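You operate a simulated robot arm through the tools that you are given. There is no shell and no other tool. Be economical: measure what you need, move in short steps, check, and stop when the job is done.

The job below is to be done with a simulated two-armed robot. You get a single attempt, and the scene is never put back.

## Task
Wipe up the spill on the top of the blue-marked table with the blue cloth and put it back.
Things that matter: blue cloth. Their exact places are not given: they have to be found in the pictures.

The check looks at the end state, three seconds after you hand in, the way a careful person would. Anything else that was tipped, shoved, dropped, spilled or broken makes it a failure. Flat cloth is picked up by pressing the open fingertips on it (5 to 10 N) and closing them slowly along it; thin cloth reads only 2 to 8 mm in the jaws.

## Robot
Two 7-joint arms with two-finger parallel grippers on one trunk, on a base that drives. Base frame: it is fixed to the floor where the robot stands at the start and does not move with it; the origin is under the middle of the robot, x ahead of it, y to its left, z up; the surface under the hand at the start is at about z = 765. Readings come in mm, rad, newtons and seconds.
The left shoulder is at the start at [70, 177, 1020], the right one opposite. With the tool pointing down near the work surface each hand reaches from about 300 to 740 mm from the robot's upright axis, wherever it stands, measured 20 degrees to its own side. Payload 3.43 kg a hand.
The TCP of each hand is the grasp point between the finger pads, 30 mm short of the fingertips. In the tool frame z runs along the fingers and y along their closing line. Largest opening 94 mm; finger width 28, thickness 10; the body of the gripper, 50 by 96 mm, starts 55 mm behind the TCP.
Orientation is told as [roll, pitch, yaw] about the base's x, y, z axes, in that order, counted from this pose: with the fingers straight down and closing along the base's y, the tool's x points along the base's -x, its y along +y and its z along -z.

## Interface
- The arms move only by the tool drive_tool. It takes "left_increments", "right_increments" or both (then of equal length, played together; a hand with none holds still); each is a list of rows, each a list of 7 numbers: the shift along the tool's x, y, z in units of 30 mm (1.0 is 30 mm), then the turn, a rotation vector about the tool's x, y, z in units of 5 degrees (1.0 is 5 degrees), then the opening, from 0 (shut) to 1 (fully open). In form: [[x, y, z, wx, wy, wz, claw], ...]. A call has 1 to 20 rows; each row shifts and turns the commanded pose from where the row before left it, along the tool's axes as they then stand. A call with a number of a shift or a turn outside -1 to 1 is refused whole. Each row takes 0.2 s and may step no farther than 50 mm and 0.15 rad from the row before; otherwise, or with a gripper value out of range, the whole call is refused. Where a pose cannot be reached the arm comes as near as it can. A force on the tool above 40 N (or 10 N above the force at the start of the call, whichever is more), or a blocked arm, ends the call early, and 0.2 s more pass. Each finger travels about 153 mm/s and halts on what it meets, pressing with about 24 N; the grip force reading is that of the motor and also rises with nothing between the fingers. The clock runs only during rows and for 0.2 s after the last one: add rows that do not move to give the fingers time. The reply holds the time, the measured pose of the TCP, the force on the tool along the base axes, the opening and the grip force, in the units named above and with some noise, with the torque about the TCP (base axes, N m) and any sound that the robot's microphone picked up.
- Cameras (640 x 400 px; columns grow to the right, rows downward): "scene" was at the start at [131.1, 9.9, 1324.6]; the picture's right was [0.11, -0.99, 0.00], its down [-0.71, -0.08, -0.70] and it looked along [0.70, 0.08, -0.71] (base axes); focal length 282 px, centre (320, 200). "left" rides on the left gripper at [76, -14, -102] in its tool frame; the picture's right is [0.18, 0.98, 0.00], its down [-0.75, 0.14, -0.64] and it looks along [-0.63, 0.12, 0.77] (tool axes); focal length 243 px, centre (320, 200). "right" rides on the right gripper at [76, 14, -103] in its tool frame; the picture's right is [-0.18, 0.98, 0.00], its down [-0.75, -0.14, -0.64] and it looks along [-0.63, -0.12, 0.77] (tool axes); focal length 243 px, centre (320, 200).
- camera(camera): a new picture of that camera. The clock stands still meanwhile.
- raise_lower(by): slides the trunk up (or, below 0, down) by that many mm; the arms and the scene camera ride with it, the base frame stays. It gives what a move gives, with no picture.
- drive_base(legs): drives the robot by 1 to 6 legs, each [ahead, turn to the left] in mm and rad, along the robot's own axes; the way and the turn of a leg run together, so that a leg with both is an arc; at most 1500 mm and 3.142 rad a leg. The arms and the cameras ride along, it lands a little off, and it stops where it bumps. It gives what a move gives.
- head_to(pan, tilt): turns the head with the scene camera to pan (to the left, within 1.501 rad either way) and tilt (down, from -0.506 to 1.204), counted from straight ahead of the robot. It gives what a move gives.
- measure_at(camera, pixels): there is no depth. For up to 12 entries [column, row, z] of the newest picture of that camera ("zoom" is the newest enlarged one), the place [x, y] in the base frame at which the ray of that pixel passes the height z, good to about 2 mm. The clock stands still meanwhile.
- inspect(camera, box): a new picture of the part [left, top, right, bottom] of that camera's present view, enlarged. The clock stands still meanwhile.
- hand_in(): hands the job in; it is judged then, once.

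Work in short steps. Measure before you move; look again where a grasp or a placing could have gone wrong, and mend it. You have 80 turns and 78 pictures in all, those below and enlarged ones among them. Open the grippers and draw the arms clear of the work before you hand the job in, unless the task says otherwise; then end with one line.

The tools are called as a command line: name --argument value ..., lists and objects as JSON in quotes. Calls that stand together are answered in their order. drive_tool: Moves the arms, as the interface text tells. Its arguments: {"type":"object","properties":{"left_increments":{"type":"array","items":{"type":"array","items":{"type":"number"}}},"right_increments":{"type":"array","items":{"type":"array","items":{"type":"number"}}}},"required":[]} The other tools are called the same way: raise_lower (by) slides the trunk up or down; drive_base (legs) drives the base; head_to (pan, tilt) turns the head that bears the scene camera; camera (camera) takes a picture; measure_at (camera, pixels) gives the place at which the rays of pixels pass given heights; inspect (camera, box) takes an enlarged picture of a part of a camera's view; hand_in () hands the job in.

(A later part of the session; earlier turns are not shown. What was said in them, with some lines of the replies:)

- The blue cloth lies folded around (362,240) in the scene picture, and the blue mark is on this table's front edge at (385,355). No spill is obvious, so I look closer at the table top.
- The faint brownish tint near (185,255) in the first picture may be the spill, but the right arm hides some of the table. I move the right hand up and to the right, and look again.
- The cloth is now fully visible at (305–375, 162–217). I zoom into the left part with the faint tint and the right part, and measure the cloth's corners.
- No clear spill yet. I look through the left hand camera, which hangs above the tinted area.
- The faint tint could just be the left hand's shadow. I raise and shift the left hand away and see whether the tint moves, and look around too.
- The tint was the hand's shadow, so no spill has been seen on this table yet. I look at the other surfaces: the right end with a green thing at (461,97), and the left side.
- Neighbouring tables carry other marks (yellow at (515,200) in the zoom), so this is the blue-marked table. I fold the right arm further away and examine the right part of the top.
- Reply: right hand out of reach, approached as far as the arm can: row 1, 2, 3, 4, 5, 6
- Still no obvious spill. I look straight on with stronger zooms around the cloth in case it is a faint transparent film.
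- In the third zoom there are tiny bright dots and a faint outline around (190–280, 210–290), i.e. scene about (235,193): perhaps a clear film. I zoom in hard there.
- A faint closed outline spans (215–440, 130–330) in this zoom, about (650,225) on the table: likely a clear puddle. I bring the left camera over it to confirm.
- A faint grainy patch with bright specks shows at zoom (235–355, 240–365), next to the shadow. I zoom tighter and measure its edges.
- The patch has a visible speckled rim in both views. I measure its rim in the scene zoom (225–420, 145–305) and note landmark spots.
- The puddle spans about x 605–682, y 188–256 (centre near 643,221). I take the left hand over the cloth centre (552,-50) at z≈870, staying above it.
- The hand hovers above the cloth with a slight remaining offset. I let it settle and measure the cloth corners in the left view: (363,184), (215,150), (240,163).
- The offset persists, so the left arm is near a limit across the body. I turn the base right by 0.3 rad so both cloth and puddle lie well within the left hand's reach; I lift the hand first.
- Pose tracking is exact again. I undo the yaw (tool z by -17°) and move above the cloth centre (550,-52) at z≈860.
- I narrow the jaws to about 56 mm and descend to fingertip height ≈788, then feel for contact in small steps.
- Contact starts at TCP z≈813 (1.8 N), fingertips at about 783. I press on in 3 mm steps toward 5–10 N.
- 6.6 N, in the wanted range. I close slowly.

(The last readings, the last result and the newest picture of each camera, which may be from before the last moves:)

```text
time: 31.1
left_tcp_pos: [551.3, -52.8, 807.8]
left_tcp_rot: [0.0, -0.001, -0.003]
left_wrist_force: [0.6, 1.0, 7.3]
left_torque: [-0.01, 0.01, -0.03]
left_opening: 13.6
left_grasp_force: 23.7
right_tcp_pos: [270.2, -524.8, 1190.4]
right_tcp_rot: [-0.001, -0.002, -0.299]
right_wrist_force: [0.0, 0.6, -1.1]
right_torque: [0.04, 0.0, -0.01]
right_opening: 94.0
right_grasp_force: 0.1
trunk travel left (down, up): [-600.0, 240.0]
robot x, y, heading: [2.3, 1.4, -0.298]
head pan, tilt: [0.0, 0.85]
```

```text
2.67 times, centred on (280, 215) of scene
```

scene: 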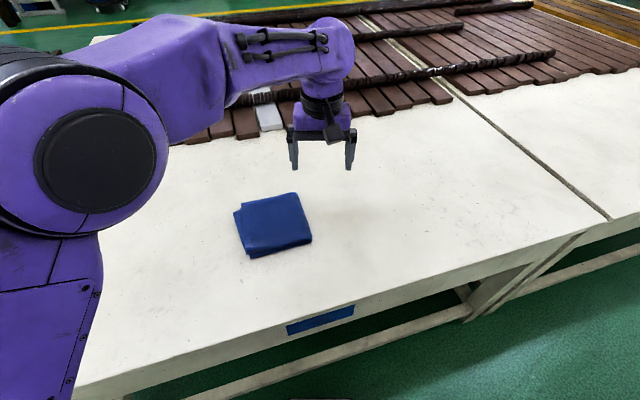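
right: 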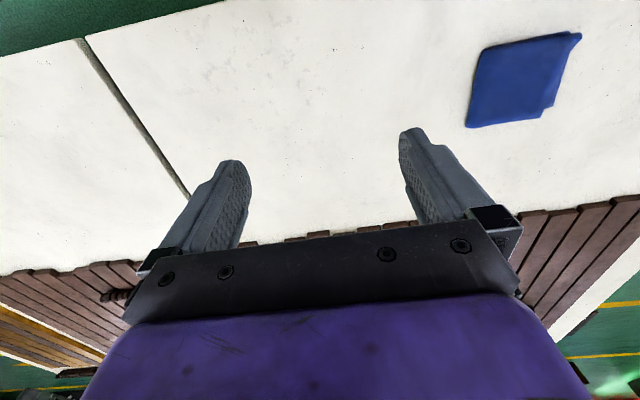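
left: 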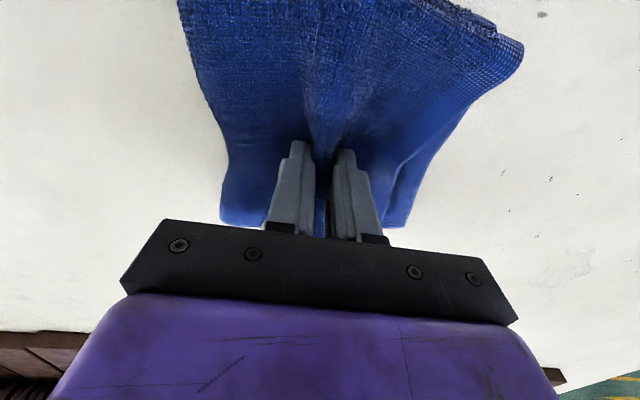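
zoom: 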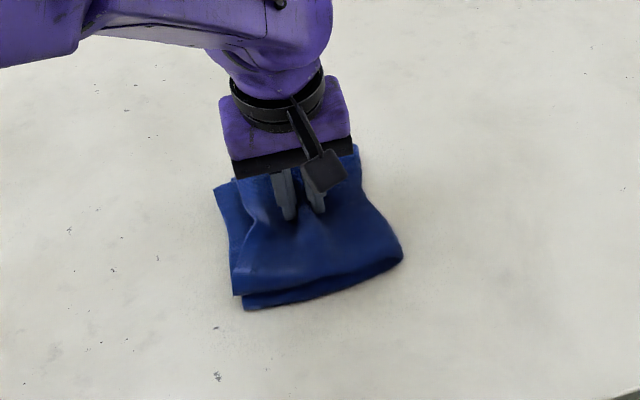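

The jaws hold 13.6 mm of cloth with 24 N, several layers. I ease pressure slightly and slide the cloth halfway toward the puddle, then check.

drive_tool --left_increments '[[0, 0, -0.1, 0, 0, 0, 0], [-0.14, 0.42, 0, 0, 0, 0, 0], [-0.28, 0.83, 0, 0, 0, 0, 0], [-0.28, 0.83, 0, 0, 0, 0, 0], [-0.28, 0.83, 0, 0, 0, 0, 0], [-0.14, 0.42, 0, 0, 0, 0, 0]]'

camera --camera "scene"

camera --camera "left"

```text
time: 32.5
left_tcp_pos: [585.6, 46.2, 811.8]
left_tcp_rot: [-0.002, 0.0, -0.002]
left_wrist_force: [0.3, -0.9, 2.1]
left_torque: [-0.06, 0.03, 0.02]
left_opening: 12.7
left_grasp_force: 23.8
right_tcp_pos: [269.3, -525.8, 1190.7]
right_tcp_rot: [0.0, -0.001, -0.298]
right_wrist_force: [0.5, 0.1, 0.7]
right_torque: [0.02, 0.0, -0.02]
right_opening: 93.9
right_grasp_force: 0.0
trunk travel left (down, up): [-600.0, 240.0]
robot x, y, heading: [0.4, 1.4, -0.299]
head pan, tilt: [0.0, 0.85]
```

```text
40 pictures are left
```

scene: 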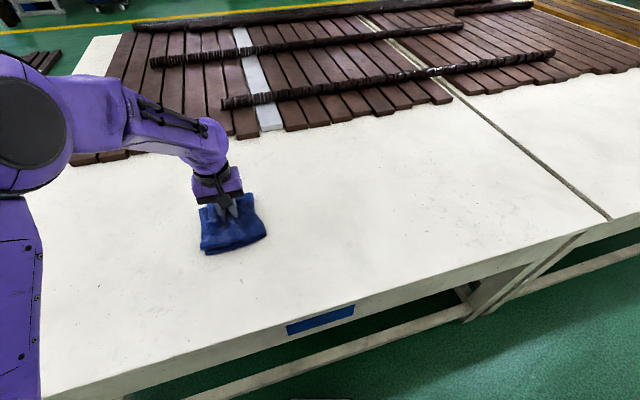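

```text
39 pictures are left
```

left: 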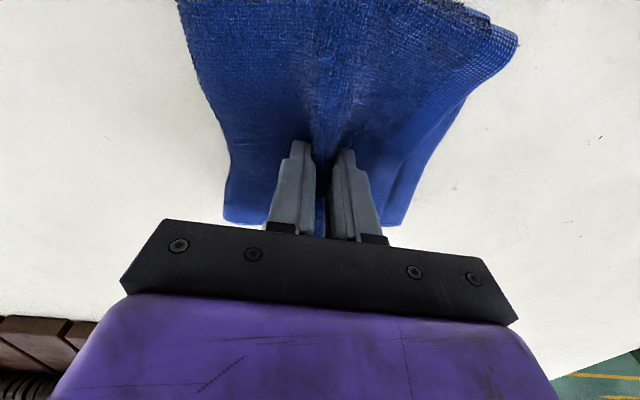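

The whole folded cloth slides along intact. I carry it to the puddle centre (643,221) and press a little more.

drive_tool --left_increments '[[-0.27, 0.83, 0, 0, 0, 0, 0], [-0.27, 0.83, 0, 0, 0, 0, 0], [-0.27, 0.83, 0, 0, 0, 0, 0], [-0.27, 0.83, 0, 0, 0, 0, 0], [-0.27, 0.83, 0, 0, 0, 0, 0], [-0.27, 0.83, 0, 0, 0, 0, 0], [-0.27, 0.83, 0, 0, 0, 0, 0], [0, 0, 0.15, 0, 0, 0, 0], [0, 0, 0, 0, 0, 0, 0]]'

```text
time: 34.5
left_tcp_pos: [640.6, 221.7, 808.8]
left_tcp_rot: [0.001, -0.003, -0.002]
left_wrist_force: [0.6, 0.4, 10.8]
left_torque: [-0.07, 0.0, 0.01]
left_opening: 13.0
left_grasp_force: 24.1
right_tcp_pos: [269.7, -524.3, 1189.6]
right_tcp_rot: [-0.002, -0.002, -0.297]
right_wrist_force: [0.9, -0.6, 0.5]
right_torque: [0.03, -0.02, 0.01]
right_opening: 93.9
right_grasp_force: 0.1
trunk travel left (down, up): [-600.0, 240.0]
robot x, y, heading: [1.7, -2.4, -0.302]
head pan, tilt: [0.0, 0.85]
```

About 11 N of pressure. I make wiping strokes back and forth in y at x≈640, 610 and 670, covering the puddle with margin.

drive_tool --left_increments '[[0, 0.8, 0, 0, 0, 0, 0], [0, 0.8, 0, 0, 0, 0, 0], [1, 0, 0, 0, 0, 0, 0], [0, -0.8, 0, 0, 0, 0, 0], [0, -0.8, 0, 0, 0, 0, 0], [0, -0.8, 0, 0, 0, 0, 0], [0, -0.8, 0, 0, 0, 0, 0], [-1, 0, 0, 0, 0, 0, 0], [0, 0.8, 0, 0, 0, 0, 0], [0, 0.8, 0, 0, 0, 0, 0], [0, 0.8, 0, 0, 0, 0, 0], [0, 0.4, 0, 0, 0, 0, 0], [-1, 0, 0, 0, 0, 0, 0], [0, -0.8, 0, 0, 0, 0, 0], [0, -0.8, 0, 0, 0, 0, 0], [0, -0.8, 0, 0, 0, 0, 0], [0, -0.4, 0, 0, 0, 0, 0], [0, 0, 0, 0, 0, 0, 0]]'

camera --camera "scene"

camera --camera "left"

```text
time: 38.2
left_tcp_pos: [670.5, 173.6, 806.8]
left_tcp_rot: [0.001, -0.003, -0.003]
left_wrist_force: [1.5, 2.9, 12.5]
left_torque: [0.09, 0.01, 0.03]
left_opening: 13.0
left_grasp_force: 24.2
right_tcp_pos: [268.7, -523.6, 1191.4]
right_tcp_rot: [0.001, -0.004, -0.297]
right_wrist_force: [0.5, -0.6, 0.7]
right_torque: [0.01, -0.06, -0.01]
right_opening: 94.0
right_grasp_force: 0.2
trunk travel left (down, up): [-600.0, 240.0]
robot x, y, heading: [1.8, 0.3, -0.299]
head pan, tilt: [0.0, 0.85]
```

```text
38 pictures are left
```

scene: 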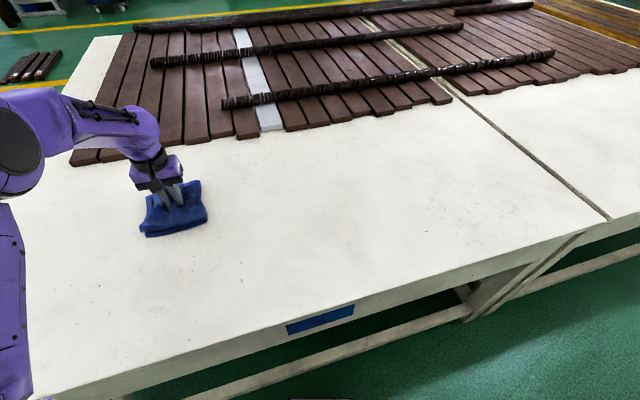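

```text
37 pictures are left
```

left: 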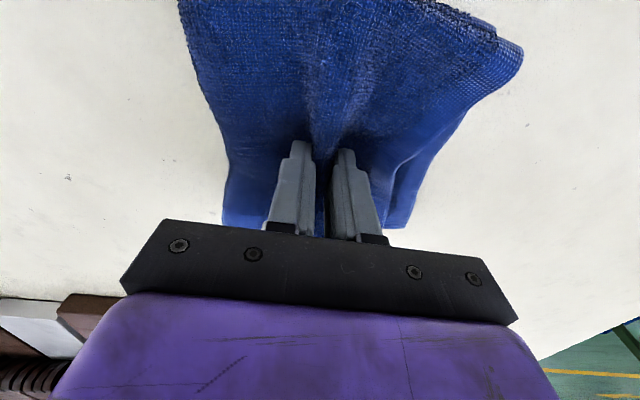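

The cloth stays intact. I do one more set of strokes, this time across x, then slide the cloth part way back to (585,46) to look at the spot.

drive_tool --left_increments '[[0, 0.7, 0, 0, 0, 0, 0], [1, 0, 0, 0, 0, 0, 0], [1, 0, 0, 0, 0, 0, 0], [0, 0.7, 0, 0, 0, 0, 0], [-1, 0, 0, 0, 0, 0, 0], [-1, 0, 0, 0, 0, 0, 0], [0, 0.7, 0, 0, 0, 0, 0], [1, 0, 0, 0, 0, 0, 0], [1, 0, 0, 0, 0, 0, 0], [-0.5, -0.7, 0, 0, 0, 0, 0], [-0.5, -0.7, 0, 0, 0, 0, 0], [0.25, -0.8, 0, 0, 0, 0, 0], [0.27, -0.8, 0, 0, 0, 0, 0], [0.27, -0.8, 0, 0, 0, 0, 0], [0.27, -0.8, 0, 0, 0, 0, 0], [0.27, -0.8, -0.02, 0, 0, 0, 0], [0.27, -0.83, -0.02, 0, 0, 0, 0], [0.23, 0, -0.05, 0, 0, 0, 0], [0, 0, 0, 0, 0, 0, 0]]'

camera --camera "scene"

```text
time: 42.2
left_tcp_pos: [586.9, 47.1, 809.5]
left_tcp_rot: [-0.001, -0.001, -0.004]
left_wrist_force: [2.5, -1.2, 3.5]
left_torque: [-0.07, -0.06, -0.01]
left_opening: 12.7
left_grasp_force: 24.3
right_tcp_pos: [270.7, -525.4, 1189.9]
right_tcp_rot: [0.0, -0.003, -0.298]
right_wrist_force: [0.2, 0.1, 0.1]
right_torque: [0.0, -0.02, 0.03]
right_opening: 94.0
right_grasp_force: 0.0
trunk travel left (down, up): [-600.0, 240.0]
robot x, y, heading: [3.8, 3.6, -0.302]
head pan, tilt: [0.0, 0.85]
```

```text
36 pictures are left
```

scene: 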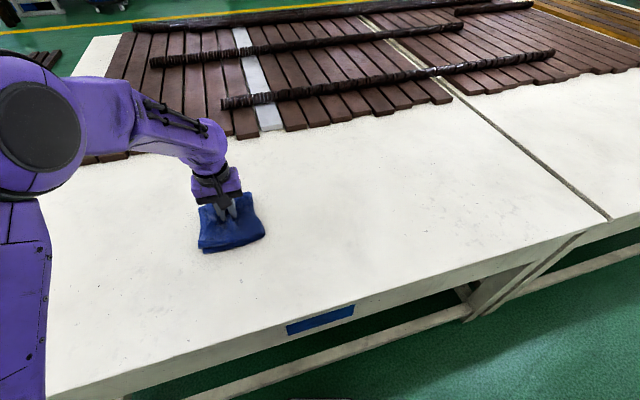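

The wiped spot is uncovered near (155,210). I zoom there.

inspect --camera "scene" --box '[110, 180, 206, 240]'

measure_at --camera "zoom" --pixels '[[320, 200, 765], [450, 200, 765], [320, 100, 765]]'

```text
6.67 times, centred on (158, 210) of scene
```

zoom: 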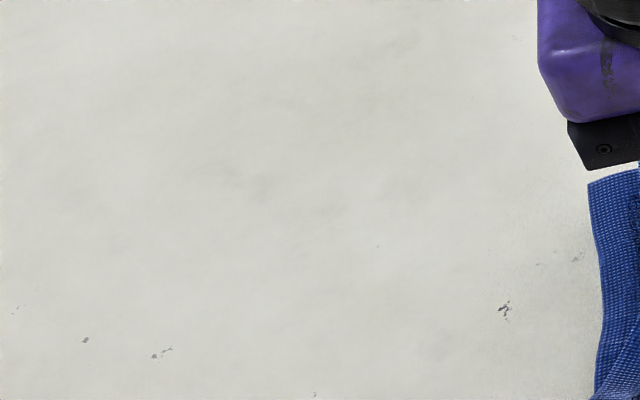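

```text
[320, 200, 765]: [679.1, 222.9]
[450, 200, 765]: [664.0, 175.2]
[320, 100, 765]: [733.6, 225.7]
```

The film seems gone; one tiny dot at (378,245). I look tighter to make sure.

inspect --camera "scene" --box '[138, 200, 186, 230]'

```text
13.33 times, centred on (162, 215) of scene
```

zoom: 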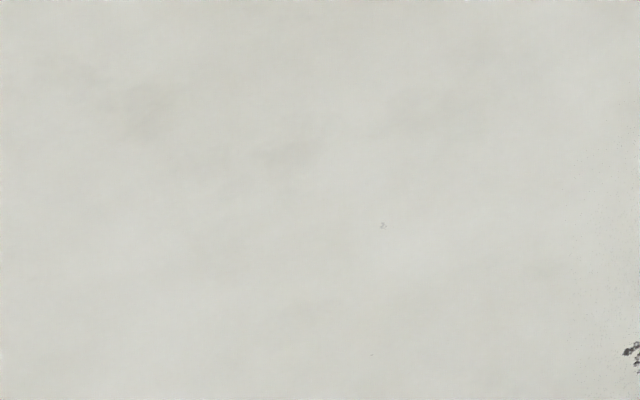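

Only a tiny speck remains at (382,226); I check whether it is the texture speck seen before wiping (near (645,200)).

measure_at --camera "zoom" --pixels '[[382, 226, 765], [635, 350, 765]]'

```text
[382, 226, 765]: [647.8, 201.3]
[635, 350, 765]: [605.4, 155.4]
```

That matches the pre-existing speck, so the film is gone. I slide the cloth back to its place (TCP 551,-53), then open slowly, reversing the pinch.

drive_tool --left_increments '[[0.24, -0.67, 0, 0, 0, 0, 0], [0.24, -0.67, 0, 0, 0, 0, 0], [0.24, -0.67, 0, 0, 0, 0, 0], [0.24, -0.67, 0, 0, 0, 0, 0], [0.24, -0.67, 0, 0, 0, 0, 0], [0, 0, 0, 0, 0, 0, 0]]'

camera --camera "scene"

```text
time: 43.6
left_tcp_pos: [551.2, -52.7, 809.6]
left_tcp_rot: [-0.002, -0.001, -0.002]
left_wrist_force: [0.5, 0.6, 4.7]
left_torque: [-0.03, -0.01, 0.01]
left_opening: 12.7
left_grasp_force: 24.6
right_tcp_pos: [271.3, -523.9, 1190.7]
right_tcp_rot: [-0.001, -0.001, -0.297]
right_wrist_force: [-0.3, 0.4, 0.0]
right_torque: [-0.02, -0.02, 0.0]
right_opening: 93.8
right_grasp_force: 0.0
trunk travel left (down, up): [-600.0, 240.0]
robot x, y, heading: [-0.0, -0.1, -0.302]
head pan, tilt: [0.0, 0.85]
```

```text
33 pictures are left
```

scene: 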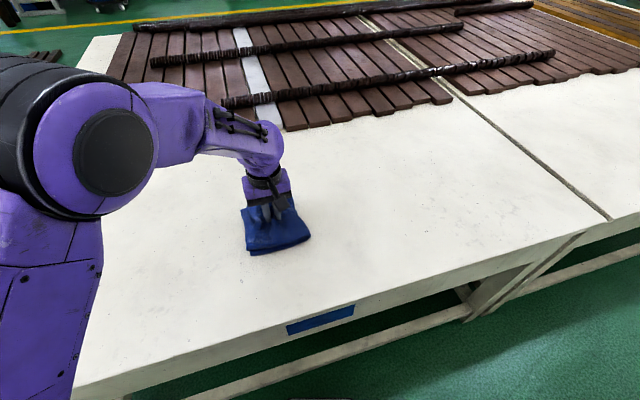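

The cloth is back at its spot. I open slowly to 56 mm in contact, spreading the pinch, then lift straight up and look.

drive_tool --left_increments '[[0, 0, 0, 0, 0, 0, 0.1], [0, 0, 0, 0, 0, 0, 0.2], [0, 0, 0, 0, 0, 0, 0.3], [0, 0, 0, 0, 0, 0, 0.4], [0, 0, 0, 0, 0, 0, 0.5], [0, 0, 0, 0, 0, 0, 0.6], [0, 0, 0, 0, 0, 0, 0.6], [0, 0, -0.2, 0, 0, 0, 0.6], [0, 0, -0.4, 0, 0, 0, 0.6], [0, 0, -0.6, 0, 0, 0, 0.6], [0, 0, -1, 0, 0, 0, 0.6], [0, 0, -1, 0, 0, 0, 0.6], [0, 0, 0, 0, 0, 0, 0.6]]'

camera --camera "left"

inspect --camera "scene" --box '[200, 160, 360, 280]'

```text
time: 46.5
left_tcp_pos: [552.0, -51.1, 906.9]
left_tcp_rot: [0.002, -0.001, 0.0]
left_wrist_force: [0.4, -0.8, 0.3]
left_torque: [0.02, 0.04, 0.03]
left_opening: 56.6
left_grasp_force: 0.1
right_tcp_pos: [271.6, -524.4, 1190.1]
right_tcp_rot: [-0.001, 0.0, -0.298]
right_wrist_force: [0.2, -1.2, -0.2]
right_torque: [-0.01, 0.02, 0.01]
right_opening: 94.0
right_grasp_force: 0.1
trunk travel left (down, up): [-600.0, 240.0]
robot x, y, heading: [1.0, 2.5, -0.298]
head pan, tilt: [0.0, 0.85]
```

```text
32 pictures are left
```

left: 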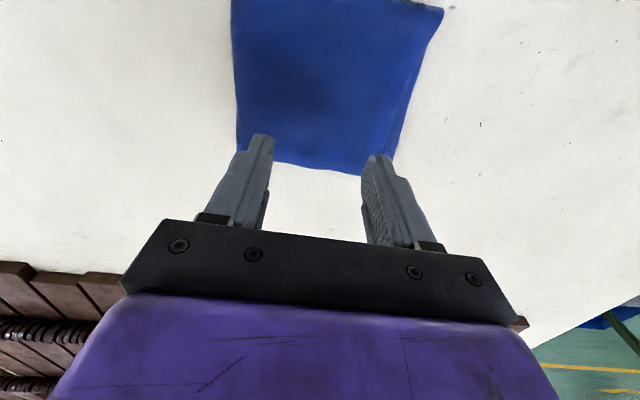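

```text
3.33 times, centred on (280, 220) of scene
```

zoom: 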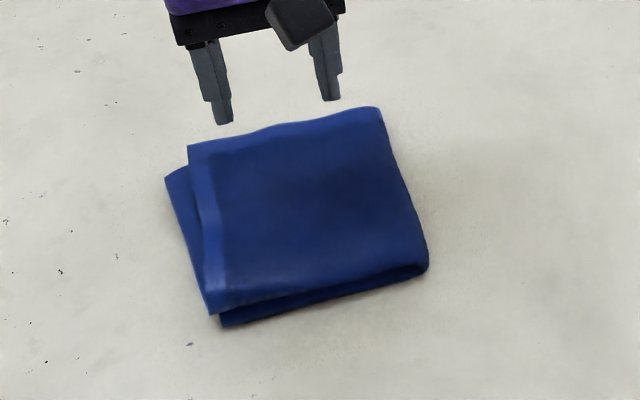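

The cloth lies flat and folded again at its place. I lift the left hand away over the wiped spot to (600,223,984) and check with its camera, as before.

drive_tool --left_increments '[[0, 0.3, -0.8, 0, 0, 0, 1], [0, 0.6, -0.8, 0, 0, 0, 1], [-0.2, 0.9, -0.5, 0, 0, 0, 1], [-0.2, 0.9, -0.2, 0, 0, 0, 1], [-0.2, 0.9, -0.2, 0, 0, 0, 1], [-0.2, 0.9, 0, 0, 0, 0, 1], [-0.2, 0.9, 0, 0, 0, 0, 1], [-0.2, 0.9, 0, 0, 0, 0, 1], [-0.2, 0.9, 0, 0, 0, 0, 1], [-0.2, 0.9, 0, 0, 0, 0, 1], [0, 0.9, 0, 0, 0, 0, 1], [0, 0, 0, 0, 0, 0, 1]]'

inspect --camera "left" --box '[200, 0, 440, 150]'

camera --camera "scene"

measure_at --camera "scene" --pixels '[[295, 193, 775], [248, 203, 775], [312, 242, 765], [254, 258, 765]]'

```text
time: 49.0
left_tcp_pos: [600.6, 218.1, 979.7]
left_tcp_rot: [0.0, 0.002, -0.003]
left_wrist_force: [-0.1, 0.2, -0.5]
left_torque: [0.0, -0.02, -0.01]
left_opening: 94.0
left_grasp_force: 0.1
right_tcp_pos: [270.3, -525.4, 1190.4]
right_tcp_rot: [0.001, 0.0, -0.298]
right_wrist_force: [-0.2, 0.2, -1.0]
right_torque: [0.01, 0.0, -0.04]
right_opening: 94.0
right_grasp_force: 0.0
trunk travel left (down, up): [-600.0, 240.0]
robot x, y, heading: [1.6, 0.5, -0.298]
head pan, tilt: [0.0, 0.85]
```

```text
2.67 times, centred on (320, 75) of left
```

zoom: 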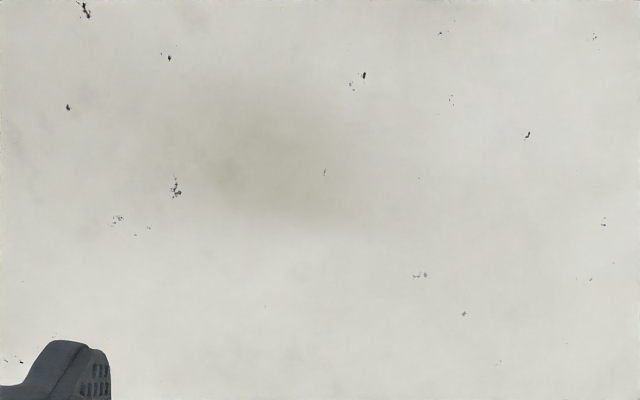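

```text
29 pictures are left
```

scene: 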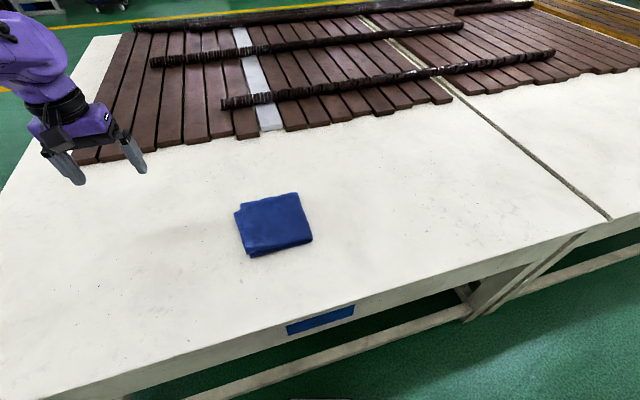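

```text
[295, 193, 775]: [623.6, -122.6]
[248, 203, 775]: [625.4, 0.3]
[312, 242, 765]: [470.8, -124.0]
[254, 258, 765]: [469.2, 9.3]
```

The speckled film is gone in the same view, and the cloth sits in its original place and fold. I draw the left hand up and aside, then hand in.

drive_tool --left_increments '[[0.7, 0.8, -0.6, 0, 0, 0, 1], [0.7, 0.8, -0.6, 0, 0, 0, 1], [0.7, 0.8, -0.6, 0, 0, 0, 1], [0.7, 0.8, -0.6, 0, 0, 0, 1], [0.7, 0.8, -0.6, 0, 0, 0, 1], [0.7, 0.8, -0.6, 0, 0, 0, 1], [0.7, 0.8, 0, 0, 0, 0, 1], [0, 0, 0, 0, 0, 0, 1]]'

camera --camera "scene"

```text
time: 50.9
left_tcp_pos: [450.3, 385.3, 1088.0]
left_tcp_rot: [-0.001, -0.002, -0.002]
left_wrist_force: [-0.1, 0.6, -0.3]
left_torque: [0.05, -0.03, 0.02]
left_opening: 93.9
left_grasp_force: 0.0
right_tcp_pos: [271.3, -525.9, 1190.1]
right_tcp_rot: [0.0, 0.001, -0.297]
right_wrist_force: [0.0, -1.1, 0.3]
right_torque: [0.0, 0.0, 0.02]
right_opening: 94.1
right_grasp_force: 0.1
trunk travel left (down, up): [-600.0, 240.0]
robot x, y, heading: [-1.4, 4.2, -0.299]
head pan, tilt: [0.0, 0.85]
```

```text
28 pictures are left
```

scene: 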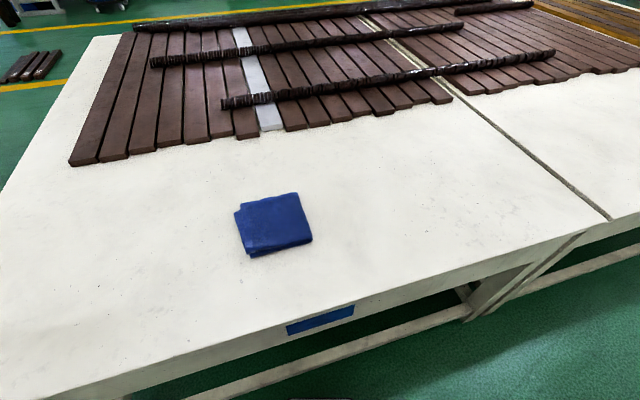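

The table is clear; one last zoom over the wiped area and track without any shadow.

inspect --camera "scene" --box '[90, 165, 250, 265]'

```text
4.00 times, centred on (170, 215) of scene
```

zoom: 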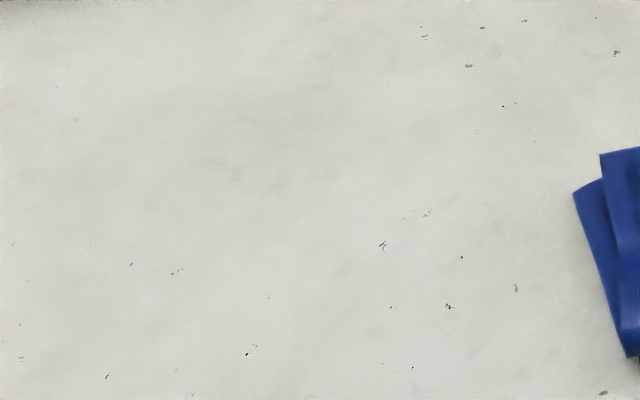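

The area is clean, the cloth is back, both grippers are open and clear. I hand in.

hand_in

```text
The job is handed in.
```

I wiped up the clear spill on the blue-marked table; zoomed pictures of the spot show no trace of it. The blue cloth is back in its original place, still folded, and I have handed the job in.
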